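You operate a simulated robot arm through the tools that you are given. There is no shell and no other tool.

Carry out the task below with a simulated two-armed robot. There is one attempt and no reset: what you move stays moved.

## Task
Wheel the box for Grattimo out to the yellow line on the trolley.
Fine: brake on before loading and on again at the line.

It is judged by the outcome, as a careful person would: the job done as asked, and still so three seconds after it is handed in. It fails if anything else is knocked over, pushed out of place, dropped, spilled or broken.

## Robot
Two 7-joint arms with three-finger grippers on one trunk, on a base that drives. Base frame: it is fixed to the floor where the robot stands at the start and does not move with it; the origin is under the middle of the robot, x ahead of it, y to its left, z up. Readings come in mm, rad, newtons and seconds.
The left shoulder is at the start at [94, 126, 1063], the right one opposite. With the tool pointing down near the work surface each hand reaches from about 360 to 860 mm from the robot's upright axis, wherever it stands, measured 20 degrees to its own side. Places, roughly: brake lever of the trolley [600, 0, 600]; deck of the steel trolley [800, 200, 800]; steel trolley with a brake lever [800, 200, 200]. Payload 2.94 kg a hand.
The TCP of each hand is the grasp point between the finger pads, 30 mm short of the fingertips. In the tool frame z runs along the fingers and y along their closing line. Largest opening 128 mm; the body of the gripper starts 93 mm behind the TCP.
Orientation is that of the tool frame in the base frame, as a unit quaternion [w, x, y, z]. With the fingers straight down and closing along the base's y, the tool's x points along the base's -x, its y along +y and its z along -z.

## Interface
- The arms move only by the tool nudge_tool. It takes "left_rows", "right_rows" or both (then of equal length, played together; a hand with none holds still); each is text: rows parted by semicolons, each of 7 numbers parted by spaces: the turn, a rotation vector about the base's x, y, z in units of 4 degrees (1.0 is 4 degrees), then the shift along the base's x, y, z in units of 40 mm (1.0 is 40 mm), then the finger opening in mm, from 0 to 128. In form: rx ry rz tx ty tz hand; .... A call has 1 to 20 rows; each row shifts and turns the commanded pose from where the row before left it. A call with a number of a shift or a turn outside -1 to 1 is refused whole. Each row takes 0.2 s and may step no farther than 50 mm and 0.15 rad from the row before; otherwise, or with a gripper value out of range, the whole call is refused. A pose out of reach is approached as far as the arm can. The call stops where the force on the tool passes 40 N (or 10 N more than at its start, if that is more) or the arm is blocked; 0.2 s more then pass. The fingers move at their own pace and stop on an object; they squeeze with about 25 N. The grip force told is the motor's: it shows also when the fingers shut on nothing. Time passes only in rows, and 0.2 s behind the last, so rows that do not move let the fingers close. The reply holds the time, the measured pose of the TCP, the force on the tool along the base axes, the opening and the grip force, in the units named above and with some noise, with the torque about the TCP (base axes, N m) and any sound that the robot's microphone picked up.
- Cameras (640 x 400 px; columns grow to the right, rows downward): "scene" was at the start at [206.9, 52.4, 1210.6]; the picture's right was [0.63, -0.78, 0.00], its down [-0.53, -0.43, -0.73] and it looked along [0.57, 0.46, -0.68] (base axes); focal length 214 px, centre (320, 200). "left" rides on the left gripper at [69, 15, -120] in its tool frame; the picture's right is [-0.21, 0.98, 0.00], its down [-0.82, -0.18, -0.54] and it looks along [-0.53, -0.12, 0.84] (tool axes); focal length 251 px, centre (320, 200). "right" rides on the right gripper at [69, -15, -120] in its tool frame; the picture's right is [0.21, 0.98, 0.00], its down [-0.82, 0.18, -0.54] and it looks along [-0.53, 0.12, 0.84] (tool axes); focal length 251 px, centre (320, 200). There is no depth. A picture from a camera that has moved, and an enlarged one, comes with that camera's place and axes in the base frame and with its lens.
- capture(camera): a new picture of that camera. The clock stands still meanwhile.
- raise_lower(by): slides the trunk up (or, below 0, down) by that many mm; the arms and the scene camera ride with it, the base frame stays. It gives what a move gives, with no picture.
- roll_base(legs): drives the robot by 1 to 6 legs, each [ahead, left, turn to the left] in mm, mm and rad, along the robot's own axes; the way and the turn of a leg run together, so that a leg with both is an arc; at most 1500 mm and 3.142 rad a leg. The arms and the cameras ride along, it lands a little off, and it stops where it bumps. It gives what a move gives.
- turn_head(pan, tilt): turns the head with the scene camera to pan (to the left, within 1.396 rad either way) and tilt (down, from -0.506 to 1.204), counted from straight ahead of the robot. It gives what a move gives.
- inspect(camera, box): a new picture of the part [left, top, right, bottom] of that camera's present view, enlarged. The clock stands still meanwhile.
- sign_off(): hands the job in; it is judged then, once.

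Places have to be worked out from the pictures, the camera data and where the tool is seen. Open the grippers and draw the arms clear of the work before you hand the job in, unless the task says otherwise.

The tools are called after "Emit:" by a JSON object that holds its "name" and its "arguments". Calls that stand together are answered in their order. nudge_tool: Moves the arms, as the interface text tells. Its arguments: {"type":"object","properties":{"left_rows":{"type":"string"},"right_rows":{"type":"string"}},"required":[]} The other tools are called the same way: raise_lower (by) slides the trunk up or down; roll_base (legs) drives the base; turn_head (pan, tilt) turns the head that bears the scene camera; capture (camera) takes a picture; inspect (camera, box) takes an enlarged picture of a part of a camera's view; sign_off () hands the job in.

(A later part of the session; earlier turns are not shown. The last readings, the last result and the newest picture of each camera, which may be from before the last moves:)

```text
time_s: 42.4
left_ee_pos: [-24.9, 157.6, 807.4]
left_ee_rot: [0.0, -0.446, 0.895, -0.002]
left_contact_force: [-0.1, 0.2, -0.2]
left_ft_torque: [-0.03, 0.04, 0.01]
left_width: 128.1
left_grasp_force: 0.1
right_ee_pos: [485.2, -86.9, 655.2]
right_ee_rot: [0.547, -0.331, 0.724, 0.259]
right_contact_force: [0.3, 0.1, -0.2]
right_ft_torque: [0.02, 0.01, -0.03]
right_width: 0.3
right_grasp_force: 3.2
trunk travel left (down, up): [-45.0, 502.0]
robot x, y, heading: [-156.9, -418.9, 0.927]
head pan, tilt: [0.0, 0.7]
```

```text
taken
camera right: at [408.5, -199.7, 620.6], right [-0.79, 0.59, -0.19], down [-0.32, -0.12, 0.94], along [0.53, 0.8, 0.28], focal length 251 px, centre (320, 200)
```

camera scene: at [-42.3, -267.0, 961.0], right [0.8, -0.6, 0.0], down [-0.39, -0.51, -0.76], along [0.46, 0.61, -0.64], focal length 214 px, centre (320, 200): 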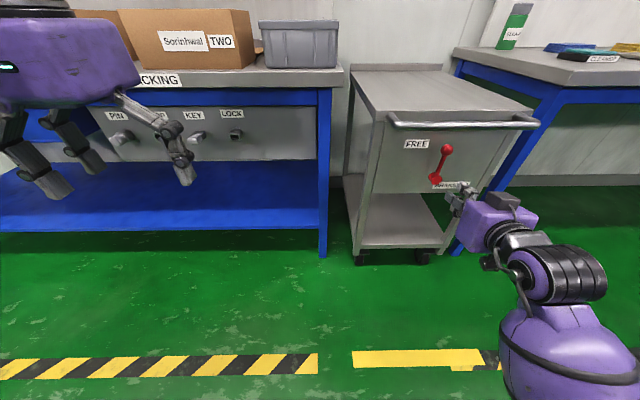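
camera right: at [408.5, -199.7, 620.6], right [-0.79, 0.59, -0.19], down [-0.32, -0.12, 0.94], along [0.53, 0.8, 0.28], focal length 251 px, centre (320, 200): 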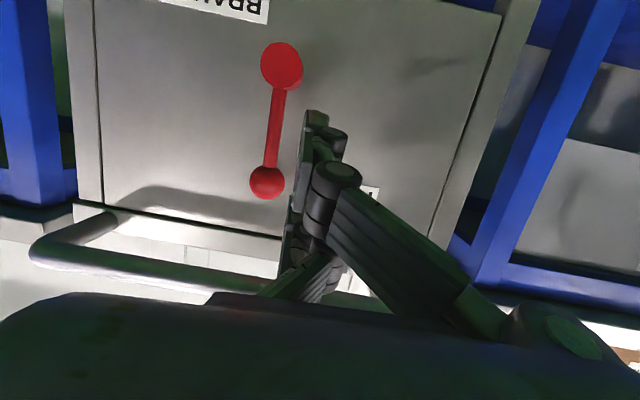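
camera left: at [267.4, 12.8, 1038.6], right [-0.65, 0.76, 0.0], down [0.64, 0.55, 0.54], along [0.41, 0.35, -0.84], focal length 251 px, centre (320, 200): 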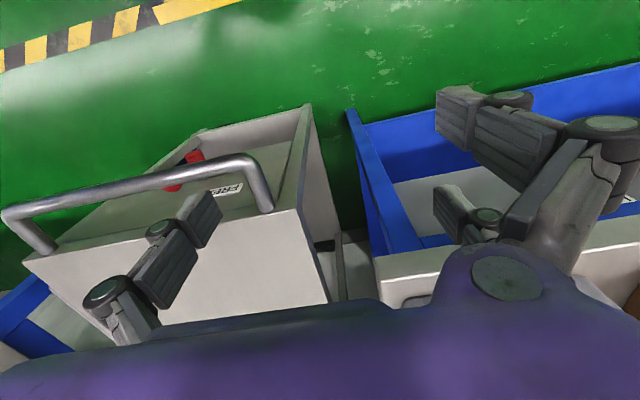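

The fingers stay about 30 mm left of the lever's ball as planned. I advance the base the last 64 mm.

Emit:
{"name": "roll_base", "arguments": {"legs": [[64, 0, 0]]}}

Emit:
{"name": "capture", "arguments": {"camera": "right"}}

Emit:
{"name": "inspect", "arguments": {"camera": "scene", "box": [360, 90, 560, 215]}}

```text
time_s: 43.4
left_ee_pos: [15.4, 207.7, 805.8]
left_ee_rot: [0.001, -0.446, 0.895, -0.001]
left_contact_force: [-0.5, 0.3, 0.5]
left_ft_torque: [0.01, 0.0, -0.01]
left_width: 127.9
left_grasp_force: 0.0
right_ee_pos: [524.2, -36.1, 655.1]
right_ee_rot: [0.546, -0.331, 0.724, 0.259]
right_contact_force: [-0.3, 0.0, -0.4]
right_ft_torque: [0.01, -0.03, -0.01]
right_width: 0.1
right_grasp_force: 3.1
trunk travel left (down, up): [-45.0, 502.0]
robot x, y, heading: [-120.0, -371.4, 0.931]
head pan, tilt: [0.0, 0.7]
```

```text
taken
camera right: at [446.9, -148.5, 620.6], right [-0.79, 0.59, -0.19], down [-0.32, -0.12, 0.94], along [0.53, 0.8, 0.28], focal length 251 px, centre (320, 200)
```

right: 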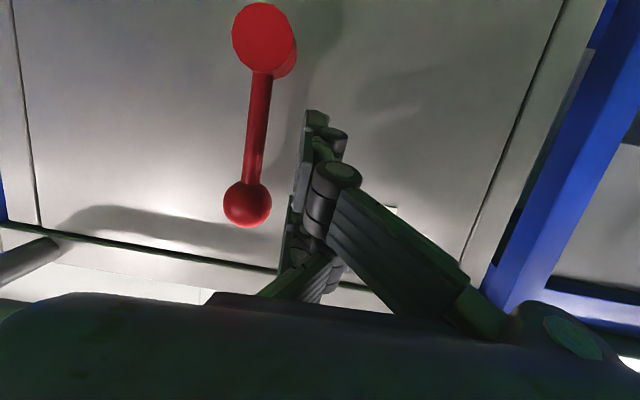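

```text
3.20 times, centred on (460, 152) of scene
camera zoom: at [67.7, -120.7, 960.9], right [0.8, -0.6, 0.0], down [-0.39, -0.51, -0.76], along [0.46, 0.61, -0.64], focal length 686 px, centre (-128, 352)
```

zoom: 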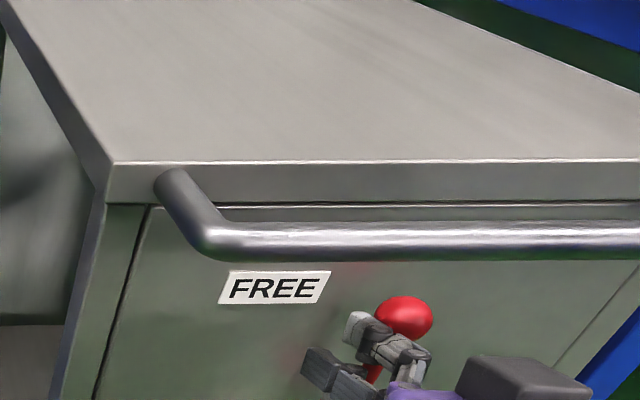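

Fingertips (f≈315) now reach past the lever's arm on its left, at z≈650, 66 mm above the hub. I push right along the lever's arc for the first part and check how it responds.

Emit:
{"name": "nudge_tool", "arguments": {"right_rows": "0 0 0 0.52 -0.389 0 0; 0 0 0 0.236 -0.176 0.05 0; 0 0 0 0.236 -0.176 0 0; 0 0 0 0.234 -0.175 -0.053 0"}}

Emit:
{"name": "capture", "arguments": {"camera": "right"}}

Emit:
{"name": "capture", "arguments": {"camera": "scene"}}

```text
time_s: 44.4
left_ee_pos: [13.9, 208.0, 807.6]
left_ee_rot: [0.001, -0.446, 0.895, 0.0]
left_contact_force: [-0.7, -0.4, -0.5]
left_ft_torque: [0.01, 0.02, 0.03]
left_width: 127.9
left_grasp_force: 0.1
right_ee_pos: [572.0, -72.5, 655.2]
right_ee_rot: [0.546, -0.332, 0.724, 0.26]
right_contact_force: [-1.3, -0.6, -1.1]
right_ft_torque: [-0.05, 0.01, 0.01]
right_width: 0.0
right_grasp_force: 2.9
trunk travel left (down, up): [-45.0, 502.0]
robot x, y, heading: [-118.7, -366.4, 0.928]
head pan, tilt: [0.0, 0.7]
```

```text
taken
camera right: at [495.0, -184.8, 620.1], right [-0.79, 0.59, -0.19], down [-0.32, -0.12, 0.94], along [0.53, 0.8, 0.28], focal length 251 px, centre (320, 200)
```

right: 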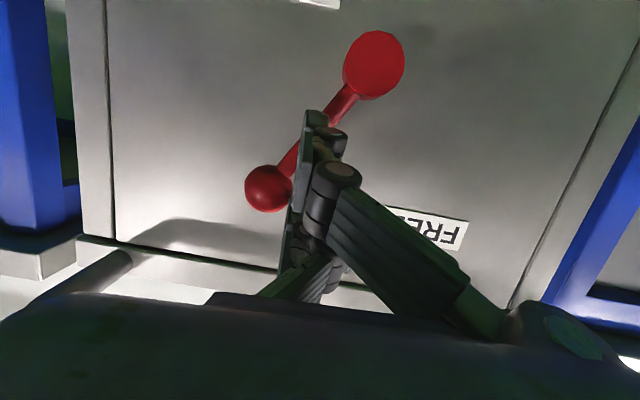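

```text
taken
camera scene: at [67.5, -121.1, 961.1], right [0.8, -0.6, 0.0], down [-0.39, -0.51, -0.76], along [0.46, 0.61, -0.64], focal length 214 px, centre (320, 200)
```

scene: 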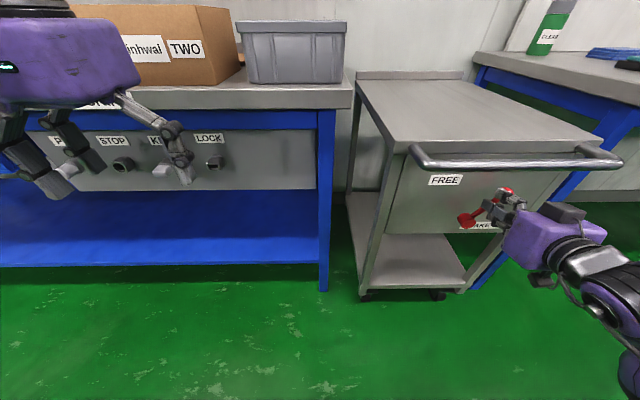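

The lever turns easily clockwise, about 35° so far. I continue along the arc down to horizontal.

Emit:
{"name": "nudge_tool", "arguments": {"right_rows": "0 0 0 0.222 -0.166 -0.105 0; 0 0 0 0.206 -0.154 -0.153 0; 0 0 0 0.18 -0.135 -0.193 0; 0 0 0 0.15 -0.112 -0.228 0; 0 0 0 0.116 -0.087 -0.26 0; 0 0 0 0.08 -0.06 -0.28 0; 0 0 0 0 0 -0.125 0"}}

Emit:
{"name": "capture", "arguments": {"camera": "right"}}

Emit:
{"name": "inspect", "arguments": {"camera": "scene", "box": [380, 130, 620, 280]}}

```text
time_s: 46.0
left_ee_pos: [14.5, 207.0, 806.2]
left_ee_rot: [0.001, -0.446, 0.895, -0.001]
left_contact_force: [-0.2, 0.2, -0.2]
left_ft_torque: [0.05, 0.0, -0.02]
left_width: 128.0
left_grasp_force: 0.0
right_ee_pos: [609.8, -101.4, 600.6]
right_ee_rot: [0.546, -0.332, 0.724, 0.26]
right_contact_force: [0.0, 0.2, -0.2]
right_ft_torque: [-0.05, 0.01, 0.04]
right_width: 0.1
right_grasp_force: 3.3
trunk travel left (down, up): [-45.0, 502.0]
robot x, y, heading: [-119.5, -368.2, 0.926]
head pan, tilt: [0.0, 0.7]
```

```text
taken
camera right: at [533.2, -214.7, 566.4], right [-0.79, 0.59, -0.19], down [-0.32, -0.12, 0.94], along [0.53, 0.8, 0.28], focal length 251 px, centre (320, 200)
```

right: 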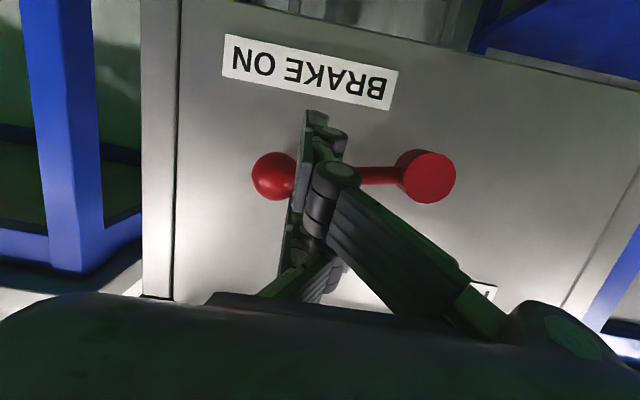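

```text
2.67 times, centred on (500, 205) of scene
camera zoom: at [67.4, -121.1, 961.0], right [0.8, -0.6, 0.0], down [-0.39, -0.51, -0.76], along [0.46, 0.61, -0.64], focal length 572 px, centre (-160, 187)
```

zoom: 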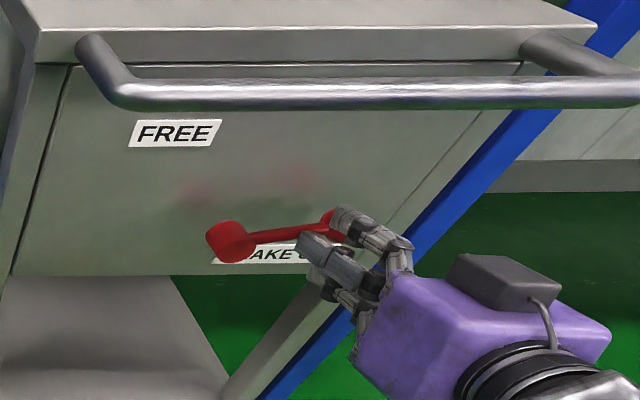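

The lever is now about horizontal above the BRAKE ON label. I press a little farther down to find its end stop.

Emit:
{"name": "nudge_tool", "arguments": {"right_rows": "0 0 0 0 0 -0.1 0; 0 0 0 0 0 -0.1 0; 0 0 0 0 0 -0.1 0"}}

Emit:
{"name": "capture", "arguments": {"camera": "right"}}

```text
time_s: 46.8
left_ee_pos: [13.6, 207.4, 806.8]
left_ee_rot: [0.0, -0.446, 0.895, -0.001]
left_contact_force: [-0.1, 0.0, 0.5]
left_ft_torque: [0.01, 0.01, 0.03]
left_width: 128.0
left_grasp_force: 0.1
right_ee_pos: [611.2, -101.4, 589.0]
right_ee_rot: [0.546, -0.332, 0.724, 0.26]
right_contact_force: [-0.5, -0.5, -1.3]
right_ft_torque: [0.04, -0.03, 0.0]
right_width: 0.2
right_grasp_force: 2.9
trunk travel left (down, up): [-45.0, 502.0]
robot x, y, heading: [-124.7, -367.6, 0.93]
head pan, tilt: [0.0, 0.7]
```

```text
taken
camera right: at [534.0, -213.8, 554.7], right [-0.79, 0.59, -0.19], down [-0.32, -0.12, 0.94], along [0.53, 0.8, 0.28], focal length 251 px, centre (320, 200)
```

right: 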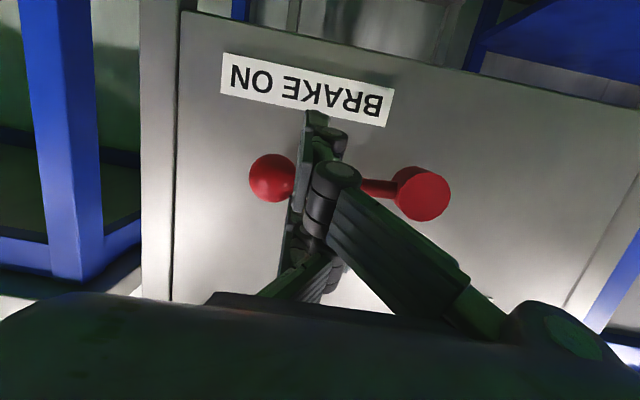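

The ball still measures about 8 mm above the hub level, so the lever is around 85°. I press further toward its stop.

Emit:
{"name": "nudge_tool", "arguments": {"right_rows": "0 0 0 0 0 -0.1 0; 0 0 0 0 0 -0.1 0; 0 0 0 0 0 -0.1 0"}}

Emit:
{"name": "capture", "arguments": {"camera": "right"}}

```text
time_s: 47.6
left_ee_pos: [12.5, 206.7, 806.9]
left_ee_rot: [0.001, -0.446, 0.895, -0.001]
left_contact_force: [-0.8, 0.9, -0.4]
left_ft_torque: [0.01, -0.02, 0.02]
left_width: 128.1
left_grasp_force: 0.0
right_ee_pos: [610.4, -102.4, 577.4]
right_ee_rot: [0.546, -0.333, 0.723, 0.26]
right_contact_force: [-1.7, 0.9, 0.6]
right_ft_torque: [0.05, -0.01, -0.01]
right_width: 0.1
right_grasp_force: 3.2
trunk travel left (down, up): [-45.0, 502.0]
robot x, y, heading: [-119.7, -367.8, 0.923]
head pan, tilt: [0.0, 0.7]
```

```text
taken
camera right: at [533.5, -213.9, 543.0], right [-0.79, 0.59, -0.19], down [-0.32, -0.12, 0.94], along [0.53, 0.8, 0.28], focal length 251 px, centre (320, 200)
```

right: 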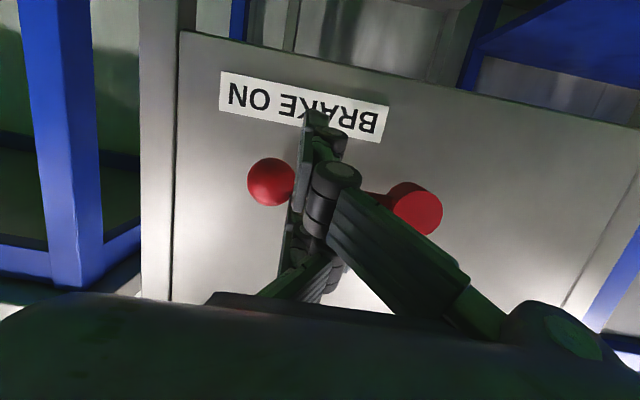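

The lever is right at horizontal with no resistance felt yet. I keep pressing gently to find whether there is a stop a bit farther.

Emit:
{"name": "nudge_tool", "arguments": {"right_rows": "0 0 0 -0.02 0.015 -0.1 0; 0 0 0 -0.02 0.015 -0.1 0; 0 0 0 -0.02 0.015 -0.1 0"}}

Emit:
{"name": "capture", "arguments": {"camera": "right"}}

Emit:
{"name": "inspect", "arguments": {"camera": "scene", "box": [380, 130, 620, 280]}}

```text
time_s: 48.4
left_ee_pos: [13.1, 207.0, 808.7]
left_ee_rot: [0.002, -0.446, 0.895, 0.0]
left_contact_force: [0.6, -0.1, -0.9]
left_ft_torque: [-0.03, -0.03, 0.01]
left_width: 128.0
left_grasp_force: 0.0
right_ee_pos: [605.9, -101.5, 567.4]
right_ee_rot: [0.547, -0.332, 0.723, 0.26]
right_contact_force: [-9.1, -12.1, 13.0]
right_ft_torque: [0.38, -0.48, -0.17]
right_width: 0.1
right_grasp_force: 3.1
trunk travel left (down, up): [-45.0, 502.0]
robot x, y, heading: [-118.7, -365.8, 0.923]
head pan, tilt: [0.0, 0.7]
```

```text
taken
camera right: at [529.9, -212.8, 532.5], right [-0.79, 0.59, -0.19], down [-0.32, -0.12, 0.94], along [0.53, 0.8, 0.29], focal length 251 px, centre (320, 200)
```

right: 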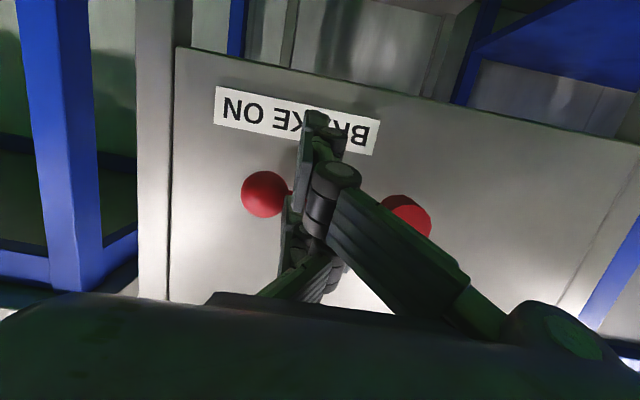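

```text
2.67 times, centred on (500, 205) of scene
camera zoom: at [66.0, -122.3, 961.6], right [0.8, -0.6, 0.0], down [-0.39, -0.51, -0.77], along [0.46, 0.61, -0.64], focal length 572 px, centre (-160, 187)
```

zoom: 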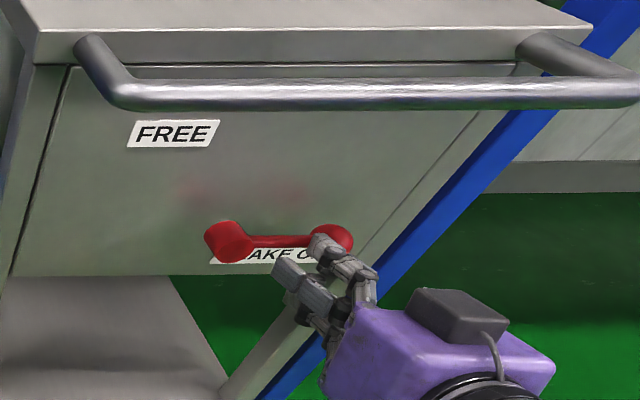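

Resistance (about 13 N up, 15 N out) shows the end stop: the lever lies horizontal at BRAKE ON. I lift off and back the base away.

Emit:
{"name": "nudge_tool", "arguments": {"right_rows": "0 0 0 0 0 0.25 0; 0 0 0 0 0 0.25 0"}}

Emit:
{"name": "roll_base", "arguments": {"legs": [[-200, 0, 0]]}}

Emit:
{"name": "capture", "arguments": {"camera": "right"}}

Emit:
{"name": "capture", "arguments": {"camera": "scene"}}

```text
time_s: 49.0
left_ee_pos: [14.1, 206.7, 807.5]
left_ee_rot: [0.0, -0.447, 0.895, 0.0]
left_contact_force: [0.6, -0.4, 0.5]
left_ft_torque: [0.0, 0.01, -0.03]
left_width: 127.9
left_grasp_force: 0.0
right_ee_pos: [607.5, -100.8, 584.4]
right_ee_rot: [0.545, -0.331, 0.725, 0.259]
right_contact_force: [-15.4, -13.3, -4.0]
right_ft_torque: [0.11, -0.23, -0.18]
right_width: 0.0
right_grasp_force: 3.2
trunk travel left (down, up): [-45.0, 502.0]
robot x, y, heading: [-118.0, -368.5, 0.923]
head pan, tilt: [0.0, 0.7]
```

```text
time_s: 50.6
left_ee_pos: [-104.0, 51.1, 807.6]
left_ee_rot: [0.0, -0.447, 0.895, 0.0]
left_contact_force: [0.1, 0.2, 0.6]
left_ft_torque: [0.03, -0.02, -0.01]
left_width: 128.3
left_grasp_force: 0.1
right_ee_pos: [490.3, -256.1, 586.1]
right_ee_rot: [0.546, -0.332, 0.724, 0.26]
right_contact_force: [0.2, -0.8, 0.7]
right_ft_torque: [-0.02, -0.01, -0.01]
right_width: 0.0
right_grasp_force: 2.9
trunk travel left (down, up): [-45.0, 502.0]
robot x, y, heading: [-238.9, -527.1, 0.922]
head pan, tilt: [0.0, 0.7]
```

```text
taken
camera right: at [413.1, -367.8, 551.7], right [-0.79, 0.59, -0.19], down [-0.32, -0.12, 0.94], along [0.53, 0.8, 0.29], focal length 251 px, centre (320, 200)
```

right: 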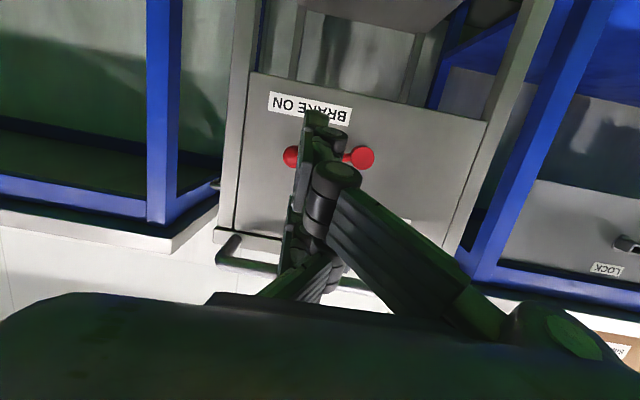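

```text
taken
camera scene: at [-51.0, -277.7, 961.2], right [0.8, -0.6, 0.0], down [-0.39, -0.51, -0.77], along [0.46, 0.61, -0.64], focal length 214 px, centre (320, 200)
```

scene: 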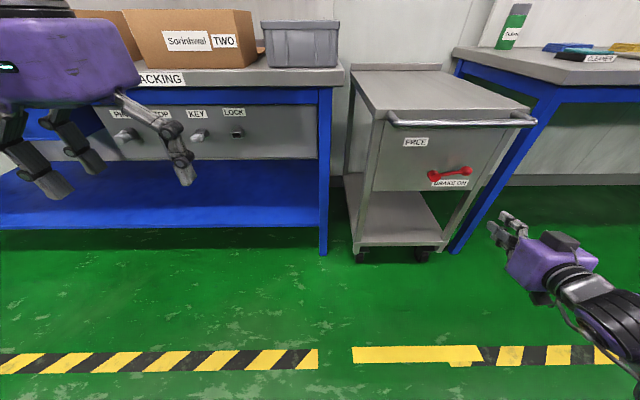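

Brake lever now lies horizontal along BRAKE ON. Next I raise the trunk and turn the right hand back to pointing straight down, out in the free aisle.

Emit:
{"name": "raise_lower", "arguments": {"by": 300}}

Emit:
{"name": "nudge_tool", "arguments": {"right_rows": "-1 0.746 0 0 0 0.2 60; -1 0.746 0 0 0 0.2 60; -1 0.746 0 0 0 0.2 60; -1 0.746 0 0 0 0.2 60; -1 0.746 0 0 0 0.2 60; -1 0.746 0 0 0 0.2 60; -1 0.746 0 0 0 0.2 60; -1 0.746 0 0 0 0.2 60; -1 0.746 0 0 0 0.2 60; -1 0.746 0 0 0 0.2 60; -1 0.746 0 0 0 0.2 60; -1 0.746 0 0 0 0.2 60; -1 0.746 0 0 0 0.2 60; -1 0.746 0 0 0 0.2 60; -1 0.746 0 0 0 0.2 60"}}

```text
time_s: 53.6
left_ee_pos: [-104.6, 50.5, 1105.8]
left_ee_rot: [0.0, -0.447, 0.894, 0.0]
left_contact_force: [-0.6, 0.2, 0.0]
left_ft_torque: [-0.01, 0.04, -0.01]
left_width: 127.9
left_grasp_force: 0.2
right_ee_pos: [489.3, -256.4, 885.5]
right_ee_rot: [0.546, -0.333, 0.724, 0.26]
right_contact_force: [-0.1, -0.7, 0.2]
right_ft_torque: [0.0, 0.03, 0.01]
right_width: 0.3
right_grasp_force: 3.0
trunk travel left (down, up): [-345.0, 202.0]
robot x, y, heading: [-238.2, -524.0, 0.928]
head pan, tilt: [0.0, 0.7]
```

```text
time_s: 56.8
left_ee_pos: [-103.4, 52.3, 1107.0]
left_ee_rot: [0.0, -0.446, 0.895, 0.0]
left_contact_force: [0.0, -0.2, -0.2]
left_ft_torque: [-0.02, -0.02, 0.04]
left_width: 127.7
left_grasp_force: 0.0
right_ee_pos: [487.9, -255.4, 1006.1]
right_ee_rot: [0.009, -0.436, 0.899, -0.026]
right_contact_force: [0.2, -0.3, 0.8]
right_ft_torque: [0.02, -0.06, 0.0]
right_width: 60.0
right_grasp_force: 0.1
trunk travel left (down, up): [-345.0, 202.0]
robot x, y, heading: [-236.8, -525.6, 0.926]
head pan, tilt: [0.0, 0.7]
```

I level the right hand exactly and drive left to face the Grattimo box, then look at it from the scene camera.

Emit:
{"name": "nudge_tool", "arguments": {"right_rows": "0.46 0.62 0 0 0 0 60"}}

Emit:
{"name": "roll_base", "arguments": {"legs": [[0, 720, 0]]}}

Emit:
{"name": "turn_head", "arguments": {"pan": 0, "tilt": 0.6}}

Emit:
{"name": "capture", "arguments": {"camera": "scene"}}

```text
time_s: 57.2
left_ee_pos: [-103.9, 50.3, 1106.6]
left_ee_rot: [-0.001, -0.447, 0.894, 0.001]
left_contact_force: [-0.2, -1.2, 1.3]
left_ft_torque: [0.03, 0.04, 0.02]
left_width: 128.0
left_grasp_force: 0.1
right_ee_pos: [489.2, -255.8, 1005.8]
right_ee_rot: [-0.004, -0.436, 0.9, 0.0]
right_contact_force: [-0.5, 0.6, 0.9]
right_ft_torque: [0.0, -0.01, 0.0]
right_width: 60.1
right_grasp_force: 0.0
trunk travel left (down, up): [-345.0, 202.0]
robot x, y, heading: [-237.4, -521.8, 0.927]
head pan, tilt: [0.0, 0.7]
```

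```text
time_s: 63.8
left_ee_pos: [-652.6, 478.0, 1107.3]
left_ee_rot: [0.0, -0.438, 0.899, 0.0]
left_contact_force: [-0.6, -0.1, -0.1]
left_ft_torque: [-0.02, 0.04, -0.01]
left_width: 127.8
left_grasp_force: 0.1
right_ee_pos: [-64.1, 158.7, 1006.1]
right_ee_rot: [-0.004, -0.427, 0.904, -0.002]
right_contact_force: [-0.7, -0.6, 0.2]
right_ft_torque: [0.01, -0.01, 0.01]
right_width: 59.8
right_grasp_force: 0.0
trunk travel left (down, up): [-345.0, 202.0]
robot x, y, heading: [-798.4, -96.6, 0.907]
head pan, tilt: [0.0, 0.7]
```

```text
time_s: 64.5
left_ee_pos: [-653.1, 477.3, 1107.0]
left_ee_rot: [0.0, -0.437, 0.899, -0.001]
left_contact_force: [-0.1, 0.3, 0.2]
left_ft_torque: [0.02, 0.01, -0.03]
left_width: 128.2
left_grasp_force: 0.0
right_ee_pos: [-64.7, 158.6, 1006.7]
right_ee_rot: [-0.003, -0.427, 0.904, -0.001]
right_contact_force: [0.0, 0.7, 0.1]
right_ft_torque: [0.0, 0.0, 0.0]
right_width: 59.8
right_grasp_force: 0.1
trunk travel left (down, up): [-345.0, 202.0]
robot x, y, heading: [-798.1, -94.6, 0.906]
head pan, tilt: [0.0, 0.6]
```

```text
taken
camera scene: at [-664.2, 72.5, 1291.8], right [0.79, -0.62, 0.0], down [-0.35, -0.45, -0.82], along [0.51, 0.65, -0.57], focal length 214 px, centre (320, 200)
```

scene: 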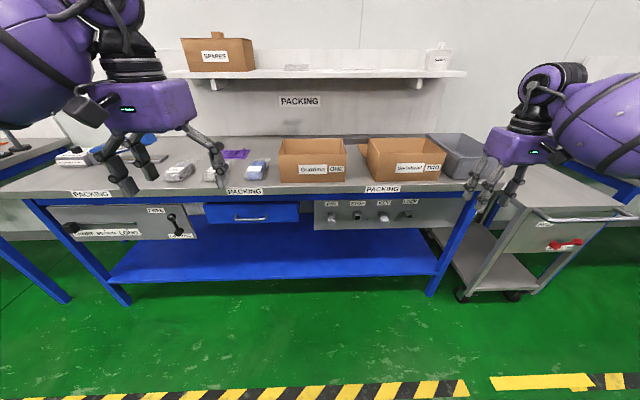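

Both boxes are unobstructed now. I enlarge to read labels and look at the boxes' contents.

Emit:
{"name": "inspect", "arguments": {"camera": "scene", "box": [150, 120, 470, 220]}}

Emit:
{"name": "inspect", "arguments": {"camera": "scene", "box": [180, 20, 480, 120]}}

Emit:
{"name": "inspect", "arguments": {"camera": "scene", "box": [480, 170, 640, 310]}}

```text
2.00 times, centred on (310, 170) of scene
camera zoom: at [-664.2, 72.5, 1291.8], right [0.79, -0.62, 0.0], down [-0.35, -0.45, -0.82], along [0.51, 0.65, -0.57], focal length 429 px, centre (340, 260)
```

zoom: 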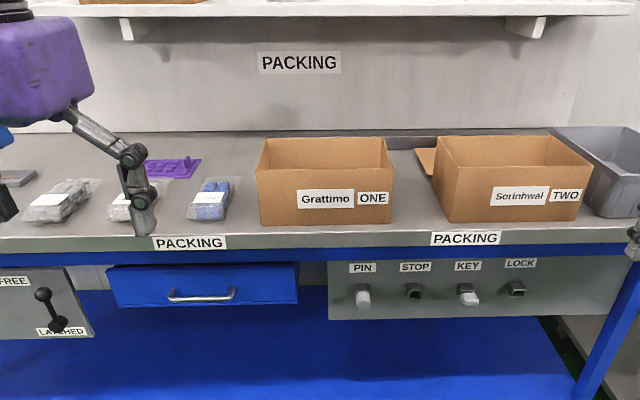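

```text
2.13 times, centred on (330, 70) of scene
camera zoom: at [-664.2, 72.5, 1291.8], right [0.79, -0.62, 0.0], down [-0.35, -0.45, -0.82], along [0.51, 0.65, -0.57], focal length 458 px, centre (299, 477)
```

zoom: 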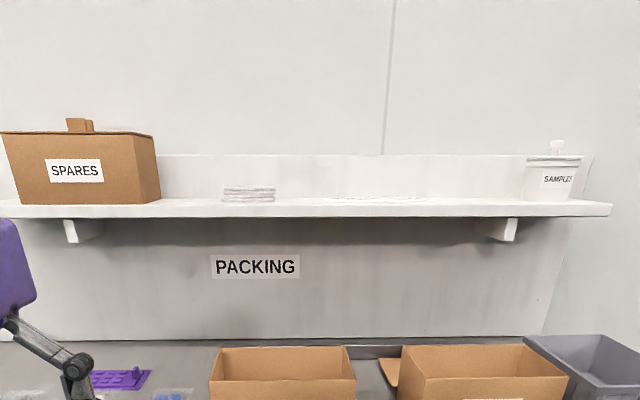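

```text
2.86 times, centred on (560, 240) of scene
camera zoom: at [-664.2, 72.5, 1291.8], right [0.79, -0.62, 0.0], down [-0.35, -0.45, -0.82], along [0.51, 0.65, -0.57], focal length 613 px, centre (-366, 86)
```

zoom: 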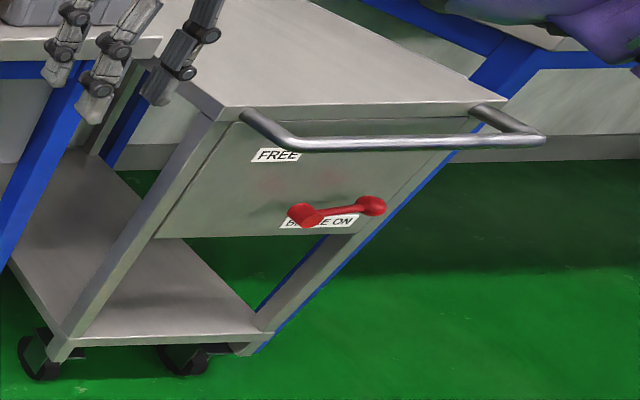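

Box Grattimo ONE measures about 270 wide × 174 deep × 121 high, its front at f≈428 and l≈450–722. I square up my heading, then bring both open hands to ±135 mm of my centre line, high above box level.

Emit:
{"name": "roll_base", "arguments": {"legs": [[0, 0, 0.024]]}}

Emit:
{"name": "nudge_tool", "arguments": {"left_rows": "0 0 0 0.3 0.4 0 60; 0 0 0 0.3 0.4 0 60; 0 0 0 0.8 -0.598 0 60; 0 0 0 0.8 -0.598 0 60; 0 0 0 0.4 -0.3 0 60; 0 0 0 0.15 0.2 0 60; 0 0 0 0 0 0 60; 0 0 0 0 0 0 60", "right_rows": "0 0 0 0 0 1 60; 0 0 0 0 0 1 60; 0 0 0 -0.8 0.598 0.5 60; 0 0 0 -0.8 0.598 0 60; 0 0 0 -0.8 0.598 0 60; 0 0 0 -0.8 0.598 0 60; 0 0 0 -0.8 0.598 0 60; 0 0 0 -0.8 0.598 0 60"}}

```text
time_s: 65.2
left_ee_pos: [-665.9, 480.3, 1107.4]
left_ee_rot: [0.0, -0.449, 0.894, 0.0]
left_contact_force: [-0.2, -0.6, 0.0]
left_ft_torque: [0.0, 0.03, 0.0]
left_width: 128.0
left_grasp_force: 0.0
right_ee_pos: [-70.6, 175.3, 1005.3]
right_ee_rot: [-0.003, -0.438, 0.899, -0.002]
right_contact_force: [0.6, 0.0, -0.1]
right_ft_torque: [0.0, -0.03, 0.01]
right_width: 59.9
right_grasp_force: 0.0
trunk travel left (down, up): [-345.0, 202.0]
robot x, y, heading: [-799.1, -96.3, 0.929]
head pan, tilt: [0.0, 0.6]
```

```text
time_s: 67.0
left_ee_pos: [-557.7, 462.1, 1107.0]
left_ee_rot: [0.0, -0.449, 0.894, -0.001]
left_contact_force: [0.4, -0.2, -0.4]
left_ft_torque: [-0.01, 0.01, 0.0]
left_width: 60.2
left_grasp_force: 0.1
right_ee_pos: [-264.1, 319.1, 1104.7]
right_ee_rot: [-0.003, -0.438, 0.899, -0.002]
right_contact_force: [-1.1, 0.2, 0.0]
right_ft_torque: [-0.03, -0.02, 0.0]
right_width: 60.1
right_grasp_force: 0.0
trunk travel left (down, up): [-345.0, 202.0]
robot x, y, heading: [-795.1, -97.0, 0.931]
head pan, tilt: [0.0, 0.6]
```

Both hands hang level; I align them in depth and move the right one 49 mm left so they straddle the box's end walls, then drive forward in two stages.

Emit:
{"name": "nudge_tool", "arguments": {"left_rows": "0 0 0 0.456 0.611 0 60; 0 0 0 0.456 0.611 0 60", "right_rows": "0 0 0 -0.49 0.366 0 60; 0 0 0 -0.49 0.366 0 60"}}

Emit:
{"name": "roll_base", "arguments": {"legs": [[330, 0, 0]]}}

Emit:
{"name": "capture", "arguments": {"camera": "left"}}

Emit:
{"name": "capture", "arguments": {"camera": "right"}}

Emit:
{"name": "capture", "arguments": {"camera": "scene"}}

```text
time_s: 67.6
left_ee_pos: [-518.6, 509.8, 1108.2]
left_ee_rot: [0.001, -0.449, 0.894, 0.0]
left_contact_force: [1.0, 0.5, -0.3]
left_ft_torque: [-0.05, -0.01, -0.02]
left_width: 60.0
left_grasp_force: 0.2
right_ee_pos: [-302.6, 349.1, 1105.7]
right_ee_rot: [-0.004, -0.437, 0.899, -0.002]
right_contact_force: [0.5, -0.3, -1.6]
right_ft_torque: [-0.02, 0.0, 0.0]
right_width: 60.0
right_grasp_force: 0.1
trunk travel left (down, up): [-345.0, 202.0]
robot x, y, heading: [-797.0, -98.4, 0.933]
head pan, tilt: [0.0, 0.6]
```

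```text
time_s: 69.8
left_ee_pos: [-321.2, 771.4, 1106.4]
left_ee_rot: [0.001, -0.447, 0.895, -0.001]
left_contact_force: [0.4, 0.2, -0.8]
left_ft_torque: [0.02, 0.03, 0.03]
left_width: 59.9
left_grasp_force: 0.1
right_ee_pos: [-103.0, 611.9, 1104.9]
right_ee_rot: [-0.002, -0.435, 0.9, -0.002]
right_contact_force: [-0.2, -0.5, -0.3]
right_ft_torque: [0.0, 0.02, 0.0]
right_width: 60.4
right_grasp_force: 0.0
trunk travel left (down, up): [-345.0, 202.0]
robot x, y, heading: [-596.9, 168.9, 0.929]
head pan, tilt: [0.0, 0.6]
```

```text
taken
camera left: at [-374.6, 726.8, 1228.5], right [-0.65, 0.76, 0.0], down [0.64, 0.55, 0.54], along [0.41, 0.35, -0.84], focal length 251 px, centre (320, 200)
```

left: 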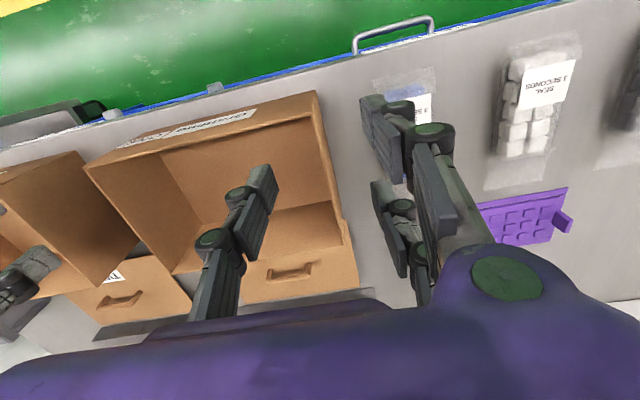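

```text
taken
camera right: at [-135.4, 547.4, 1226.2], right [-0.9, 0.44, 0.0], down [0.37, 0.76, 0.54], along [0.23, 0.48, -0.84], focal length 251 px, centre (320, 200)
```

right: 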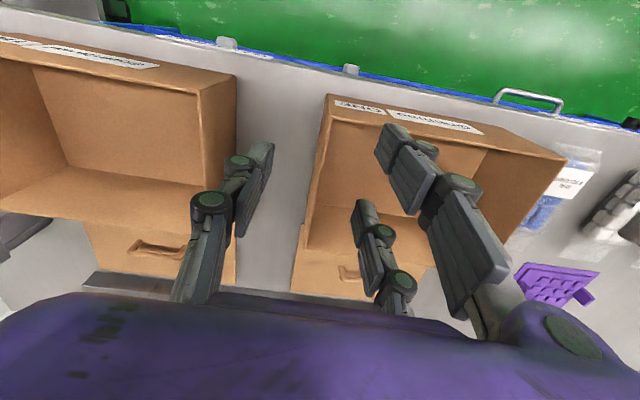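

```text
taken
camera scene: at [-470.4, 338.4, 1291.8], right [0.8, -0.6, 0.0], down [-0.34, -0.45, -0.83], along [0.5, 0.66, -0.56], focal length 214 px, centre (320, 200)
```

scene: 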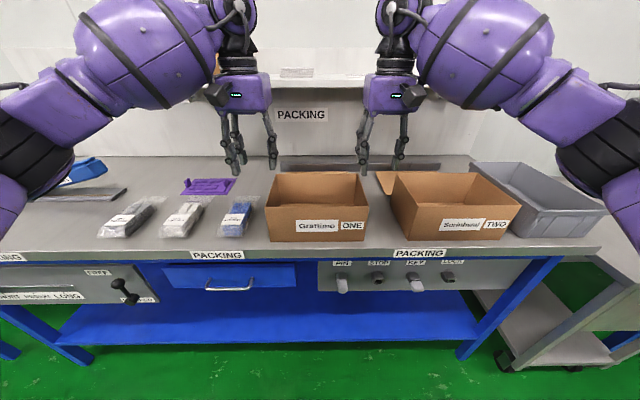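

The hand cameras show the open box from above; behind it is a panel with a hand-hole slot. I enlarge to understand the box's shape before lowering.

Emit:
{"name": "inspect", "arguments": {"camera": "left", "box": [60, 70, 440, 310]}}

Emit:
{"name": "inspect", "arguments": {"camera": "scene", "box": [210, 130, 530, 260]}}

Emit:
{"name": "inspect", "arguments": {"camera": "right", "box": [180, 70, 600, 320]}}

```text
1.67 times, centred on (250, 190) of left
camera zoom: at [-374.6, 726.8, 1228.5], right [-0.65, 0.76, 0.0], down [0.64, 0.55, 0.54], along [0.41, 0.35, -0.84], focal length 419 px, centre (437, 217)
```

zoom: 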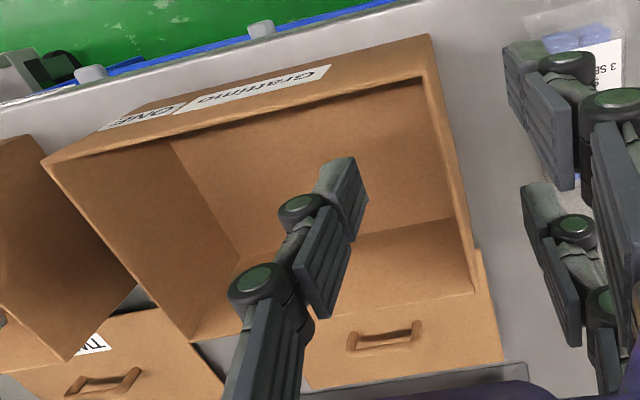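

```text
2.00 times, centred on (370, 195) of scene
camera zoom: at [-470.4, 338.4, 1291.8], right [0.8, -0.6, 0.0], down [-0.34, -0.45, -0.83], along [0.5, 0.66, -0.56], focal length 429 px, centre (220, 210)
```

zoom: 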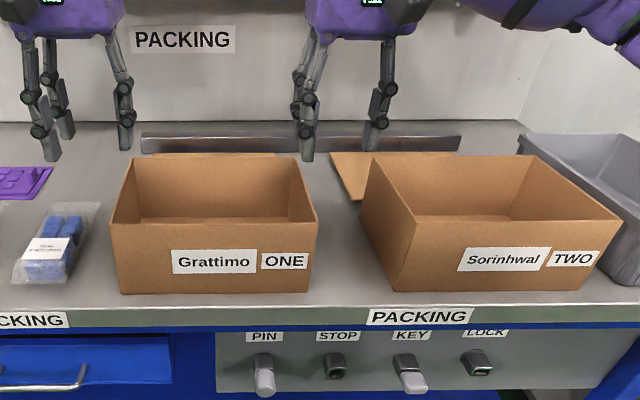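

```text
1.52 times, centred on (390, 195) of right
camera zoom: at [-135.4, 547.4, 1226.2], right [-0.9, 0.44, 0.0], down [0.37, 0.76, 0.54], along [0.23, 0.48, -0.84], focal length 383 px, centre (213, 208)
```

zoom: 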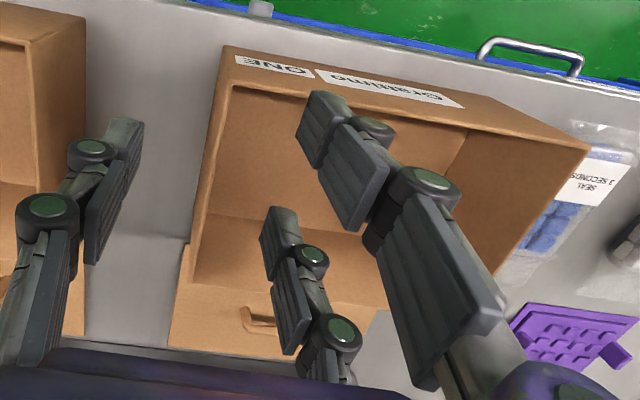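

A loose lid lies on the table behind the box; the box itself is empty and its walls are at l≈449 and 720, top z≈972, mid-depth f≈517. Hands (l≈719 and 449) already line up, so I drive forward 90 mm and check again.

Emit:
{"name": "roll_base", "arguments": {"legs": [[90, 0, 0]]}}

Emit:
{"name": "capture", "arguments": {"camera": "left"}}

Emit:
{"name": "capture", "arguments": {"camera": "right"}}

Emit:
{"name": "capture", "arguments": {"camera": "scene"}}

```text
time_s: 70.9
left_ee_pos: [-267.6, 843.4, 1107.7]
left_ee_rot: [0.0, -0.446, 0.895, -0.002]
left_contact_force: [-0.1, -0.1, -0.6]
left_ft_torque: [-0.05, 0.0, 0.01]
left_width: 60.1
left_grasp_force: 0.1
right_ee_pos: [-50.6, 683.4, 1106.1]
right_ee_rot: [-0.004, -0.436, 0.9, -0.002]
right_contact_force: [-0.1, -0.6, 0.0]
right_ft_torque: [-0.04, -0.03, 0.0]
right_width: 60.0
right_grasp_force: 0.0
trunk travel left (down, up): [-345.0, 202.0]
robot x, y, heading: [-547.8, 237.3, 0.928]
head pan, tilt: [0.0, 0.6]
```

```text
taken
camera left: at [-321.2, 798.8, 1228.6], right [-0.65, 0.76, 0.0], down [0.64, 0.55, 0.54], along [0.41, 0.35, -0.84], focal length 251 px, centre (320, 200)
```

left: 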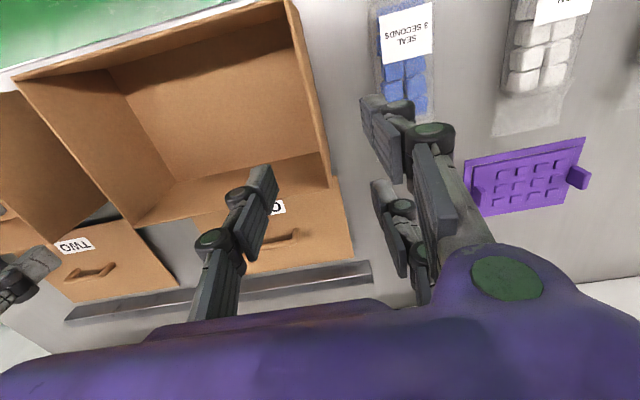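

```text
taken
camera right: at [-81.9, 619.5, 1226.2], right [-0.9, 0.44, 0.0], down [0.37, 0.76, 0.54], along [0.23, 0.48, -0.84], focal length 251 px, centre (320, 200)
```

right: 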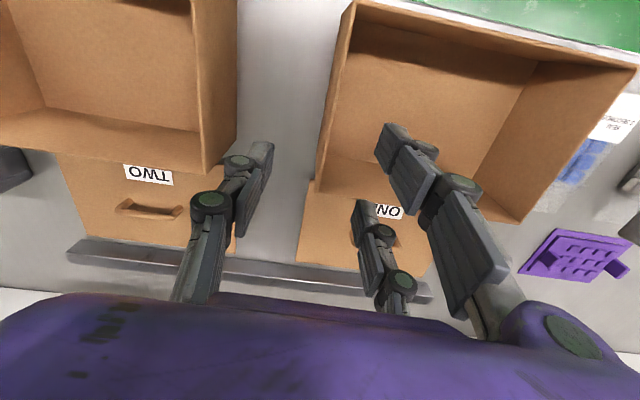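

```text
taken
camera scene: at [-416.7, 410.3, 1291.8], right [0.8, -0.6, 0.0], down [-0.34, -0.45, -0.82], along [0.49, 0.66, -0.57], focal length 214 px, centre (320, 200)
```

scene: 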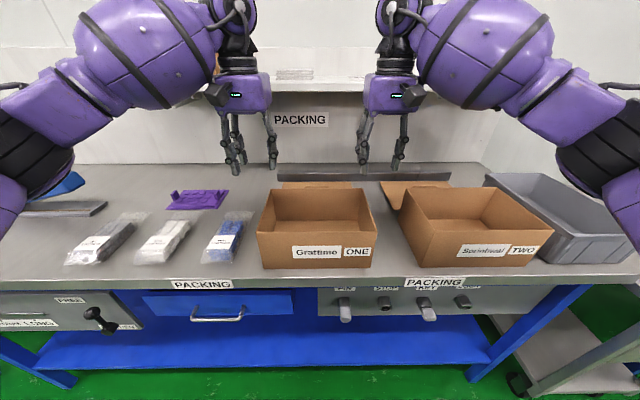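

Hand-camera rays put the end walls' top edges at l≈714 and 456, depth centre about 508. I nudge the hands slightly inward, open at 60 mm, and lower them so each straddles a wall.

Emit:
{"name": "nudge_tool", "arguments": {"left_rows": "0 0 0 0.1 -0.075 -0.5 60; 0 0 0 0 0 -1 60; 0 0 0 0 0 -1 60; 0 0 0 0 0 -0.6 60", "right_rows": "0 0 0 -0.14 0.105 -0.5 60; 0 0 0 0 0 -1 60; 0 0 0 0 0 -1 60; 0 0 0 0 0 -0.6 60"}}

Emit:
{"name": "capture", "arguments": {"camera": "scene"}}

Emit:
{"name": "capture", "arguments": {"camera": "left"}}

Emit:
{"name": "capture", "arguments": {"camera": "right"}}

```text
time_s: 71.9
left_ee_pos: [-263.6, 842.0, 984.6]
left_ee_rot: [0.0, -0.448, 0.894, 0.0]
left_contact_force: [0.0, -0.6, 0.5]
left_ft_torque: [-0.03, 0.02, 0.01]
left_width: 59.8
left_grasp_force: 0.0
right_ee_pos: [-54.2, 686.8, 981.0]
right_ee_rot: [-0.003, -0.436, 0.9, -0.002]
right_contact_force: [1.2, 0.4, 0.0]
right_ft_torque: [-0.01, -0.04, -0.01]
right_width: 59.9
right_grasp_force: 0.1
trunk travel left (down, up): [-345.0, 202.0]
robot x, y, heading: [-541.2, 236.5, 0.927]
head pan, tilt: [0.0, 0.6]
```

```text
taken
camera scene: at [-416.6, 410.6, 1291.8], right [0.8, -0.6, 0.0], down [-0.34, -0.45, -0.82], along [0.49, 0.66, -0.57], focal length 214 px, centre (320, 200)
```

scene: 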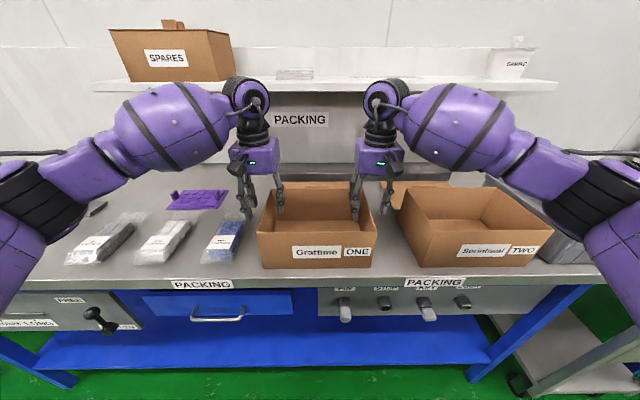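

```text
taken
camera left: at [-318.2, 796.5, 1105.4], right [-0.65, 0.76, 0.0], down [0.64, 0.55, 0.54], along [0.41, 0.35, -0.84], focal length 251 px, centre (320, 200)
```

left: 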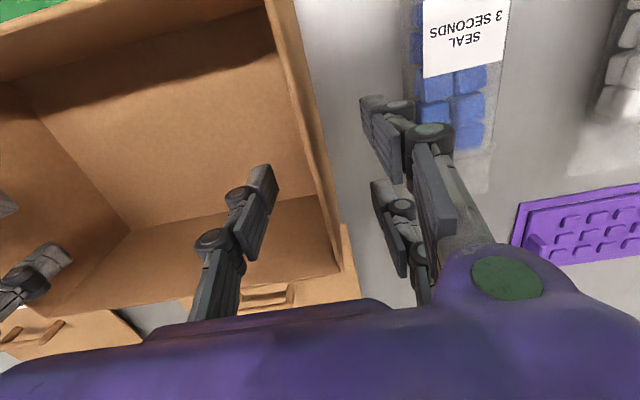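

```text
taken
camera right: at [-86.4, 622.9, 1101.8], right [-0.9, 0.44, 0.0], down [0.37, 0.76, 0.53], along [0.23, 0.48, -0.84], focal length 251 px, centre (320, 200)
```

right: 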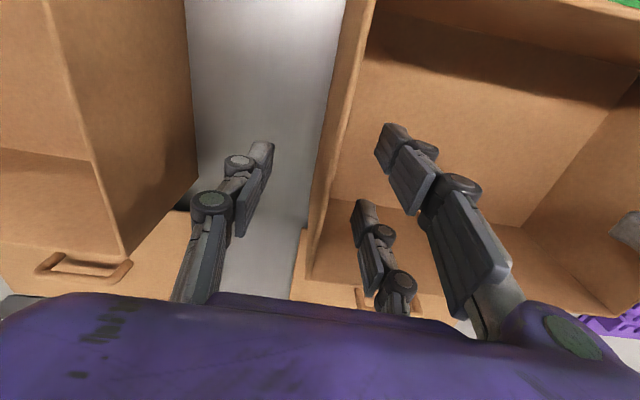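

Both walls run between the fingers. I lower another 36 mm and then close both hands on the walls.

Emit:
{"name": "nudge_tool", "arguments": {"left_rows": "0 0 0 0 0 -0.45 60; 0 0 0 0 0 -0.45 60; 0 0 0 0 0 0 30; 0 0 0 0 0 0 0; 0 0 0 0 0 0 0; 0 0 0 0 0 0 0", "right_rows": "0 0 0 0 0 -0.45 60; 0 0 0 0 0 -0.45 60; 0 0 0 0 0 0 30; 0 0 0 0 0 0 0; 0 0 0 0 0 0 0; 0 0 0 0 0 0 0"}}

Emit:
{"name": "capture", "arguments": {"camera": "scene"}}

Emit:
{"name": "capture", "arguments": {"camera": "left"}}

Emit:
{"name": "capture", "arguments": {"camera": "right"}}

```text
time_s: 73.3
left_ee_pos: [-261.6, 841.2, 948.8]
left_ee_rot: [0.002, -0.446, 0.895, -0.002]
left_contact_force: [17.9, -5.2, -0.2]
left_ft_torque: [-0.09, -0.46, 0.3]
left_width: 6.4
left_grasp_force: 24.5
right_ee_pos: [-57.6, 686.3, 946.4]
right_ee_rot: [-0.004, -0.439, 0.898, 0.001]
right_contact_force: [-18.0, 5.1, 0.5]
right_ft_torque: [0.11, 0.48, 1.32]
right_width: 5.7
right_grasp_force: 24.9
trunk travel left (down, up): [-345.0, 202.0]
robot x, y, heading: [-545.6, 234.4, 0.929]
head pan, tilt: [0.0, 0.6]
```

```text
taken
camera scene: at [-416.7, 410.2, 1291.8], right [0.8, -0.6, 0.0], down [-0.34, -0.45, -0.83], along [0.49, 0.66, -0.56], focal length 214 px, centre (320, 200)
```

scene: 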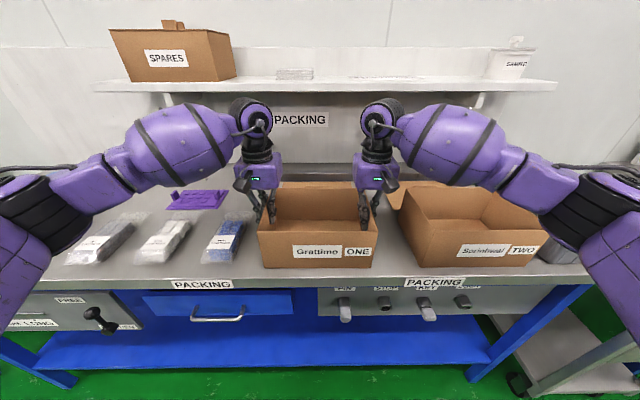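

```text
taken
camera left: at [-316.2, 795.4, 1069.1], right [-0.65, 0.76, 0.0], down [0.64, 0.55, 0.54], along [0.41, 0.35, -0.84], focal length 251 px, centre (320, 200)
```

left: 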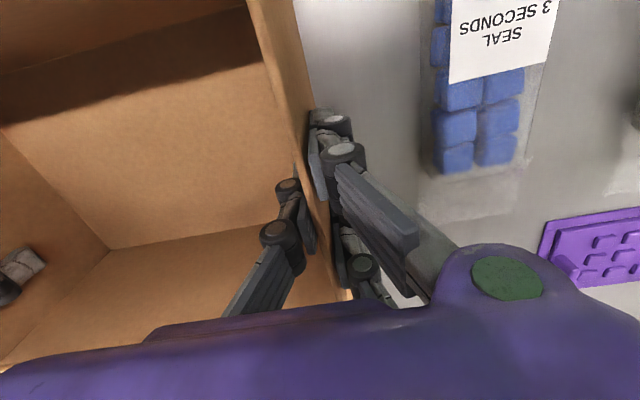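

```text
taken
camera right: at [-87.5, 623.5, 1066.8], right [-0.9, 0.43, 0.01], down [0.37, 0.76, 0.54], along [0.23, 0.49, -0.84], focal length 251 px, centre (320, 200)
```

right: 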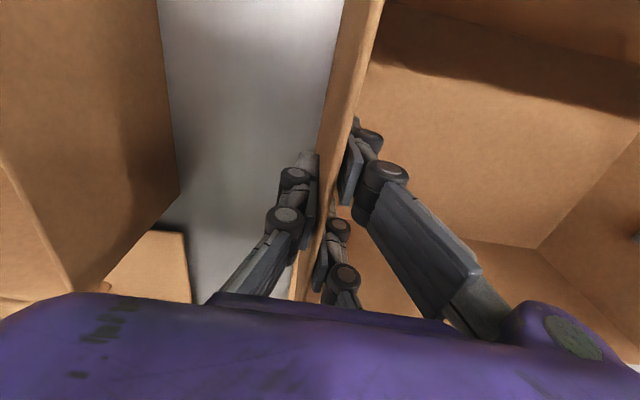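

Both hands grip the walls (6 mm, 25 N each) with a mild 18 N tension between them. I relax that slightly and lift with the trunk by a small amount to test.

Emit:
{"name": "nudge_tool", "arguments": {"left_rows": "0 0 0 0.03 -0.022 0 0; 0 0 0 0 0 0 0", "right_rows": "0 0 0 -0.03 0.022 0 0; 0 0 0 0 0 0 0"}}

Emit:
{"name": "raise_lower", "arguments": {"by": 40}}

Emit:
{"name": "capture", "arguments": {"camera": "scene"}}

```text
time_s: 73.9
left_ee_pos: [-261.2, 840.0, 947.7]
left_ee_rot: [0.0, -0.447, 0.894, -0.001]
left_contact_force: [16.4, -3.5, -0.2]
left_ft_torque: [0.11, -0.57, 0.31]
left_width: 6.3
left_grasp_force: 25.1
right_ee_pos: [-55.8, 687.5, 944.4]
right_ee_rot: [-0.003, -0.438, 0.899, 0.0]
right_contact_force: [-16.4, 3.6, 0.2]
right_ft_torque: [0.0, 0.57, 1.41]
right_width: 6.0
right_grasp_force: 24.8
trunk travel left (down, up): [-345.0, 202.0]
robot x, y, heading: [-543.2, 241.7, 0.923]
head pan, tilt: [0.0, 0.6]
```

```text
time_s: 74.8
left_ee_pos: [-262.4, 840.2, 985.9]
left_ee_rot: [-0.001, -0.448, 0.894, -0.001]
left_contact_force: [13.9, -0.6, -0.7]
left_ft_torque: [0.1, -0.43, 0.4]
left_width: 5.9
left_grasp_force: 24.7
right_ee_pos: [-55.2, 687.8, 985.3]
right_ee_rot: [-0.004, -0.437, 0.899, -0.002]
right_contact_force: [-12.8, 1.5, -0.4]
right_ft_torque: [-0.09, 0.46, 1.33]
right_width: 6.1
right_grasp_force: 24.6
trunk travel left (down, up): [-385.0, 162.0]
robot x, y, heading: [-546.6, 240.0, 0.925]
head pan, tilt: [0.0, 0.6]
```

```text
taken
camera scene: at [-422.4, 402.6, 1331.7], right [0.8, -0.6, 0.0], down [-0.34, -0.45, -0.82], along [0.49, 0.66, -0.57], focal length 214 px, centre (320, 200)
```

scene: 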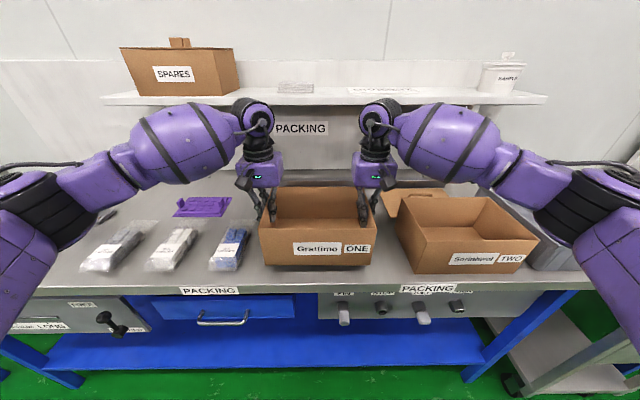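

The box hangs cleanly from both hands. I lift it another 90 mm, then back away from the table.

Emit:
{"name": "raise_lower", "arguments": {"by": 90}}

Emit:
{"name": "roll_base", "arguments": {"legs": [[-330, 0, 0.0]]}}

Emit:
{"name": "capture", "arguments": {"camera": "scene"}}

```text
time_s: 76.0
left_ee_pos: [-262.8, 841.0, 1074.2]
left_ee_rot: [-0.001, -0.448, 0.894, 0.0]
left_contact_force: [8.8, 2.3, -0.6]
left_ft_torque: [0.01, -0.22, 0.5]
left_width: 6.0
left_grasp_force: 24.9
right_ee_pos: [-56.2, 687.3, 1074.4]
right_ee_rot: [-0.004, -0.435, 0.9, -0.002]
right_contact_force: [-8.8, -1.3, -0.5]
right_ft_torque: [-0.05, 0.24, 1.29]
right_width: 5.8
right_grasp_force: 25.1
trunk travel left (down, up): [-475.0, 72.0]
robot x, y, heading: [-546.2, 241.1, 0.928]
head pan, tilt: [0.0, 0.6]
```

```text
time_s: 78.2
left_ee_pos: [-463.2, 579.7, 1077.1]
left_ee_rot: [0.0, -0.452, 0.892, 0.0]
left_contact_force: [4.9, 3.9, -0.5]
left_ft_torque: [0.13, -0.07, 0.35]
left_width: 5.9
left_grasp_force: 24.8
right_ee_pos: [-256.2, 430.4, 1075.4]
right_ee_rot: [-0.003, -0.441, 0.898, -0.002]
right_contact_force: [-5.6, -4.2, -0.6]
right_ft_torque: [-0.1, 0.14, 1.24]
right_width: 5.9
right_grasp_force: 24.9
trunk travel left (down, up): [-475.0, 72.0]
robot x, y, heading: [-739.4, -25.2, 0.937]
head pan, tilt: [0.0, 0.6]
```

```text
taken
camera scene: at [-643.0, 108.5, 1432.9], right [0.81, -0.59, 0.0], down [-0.34, -0.46, -0.82], along [0.49, 0.66, -0.57], focal length 214 px, centre (320, 200)
```

scene: 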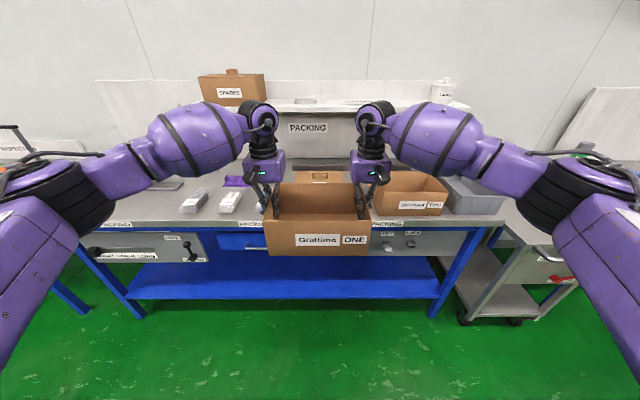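

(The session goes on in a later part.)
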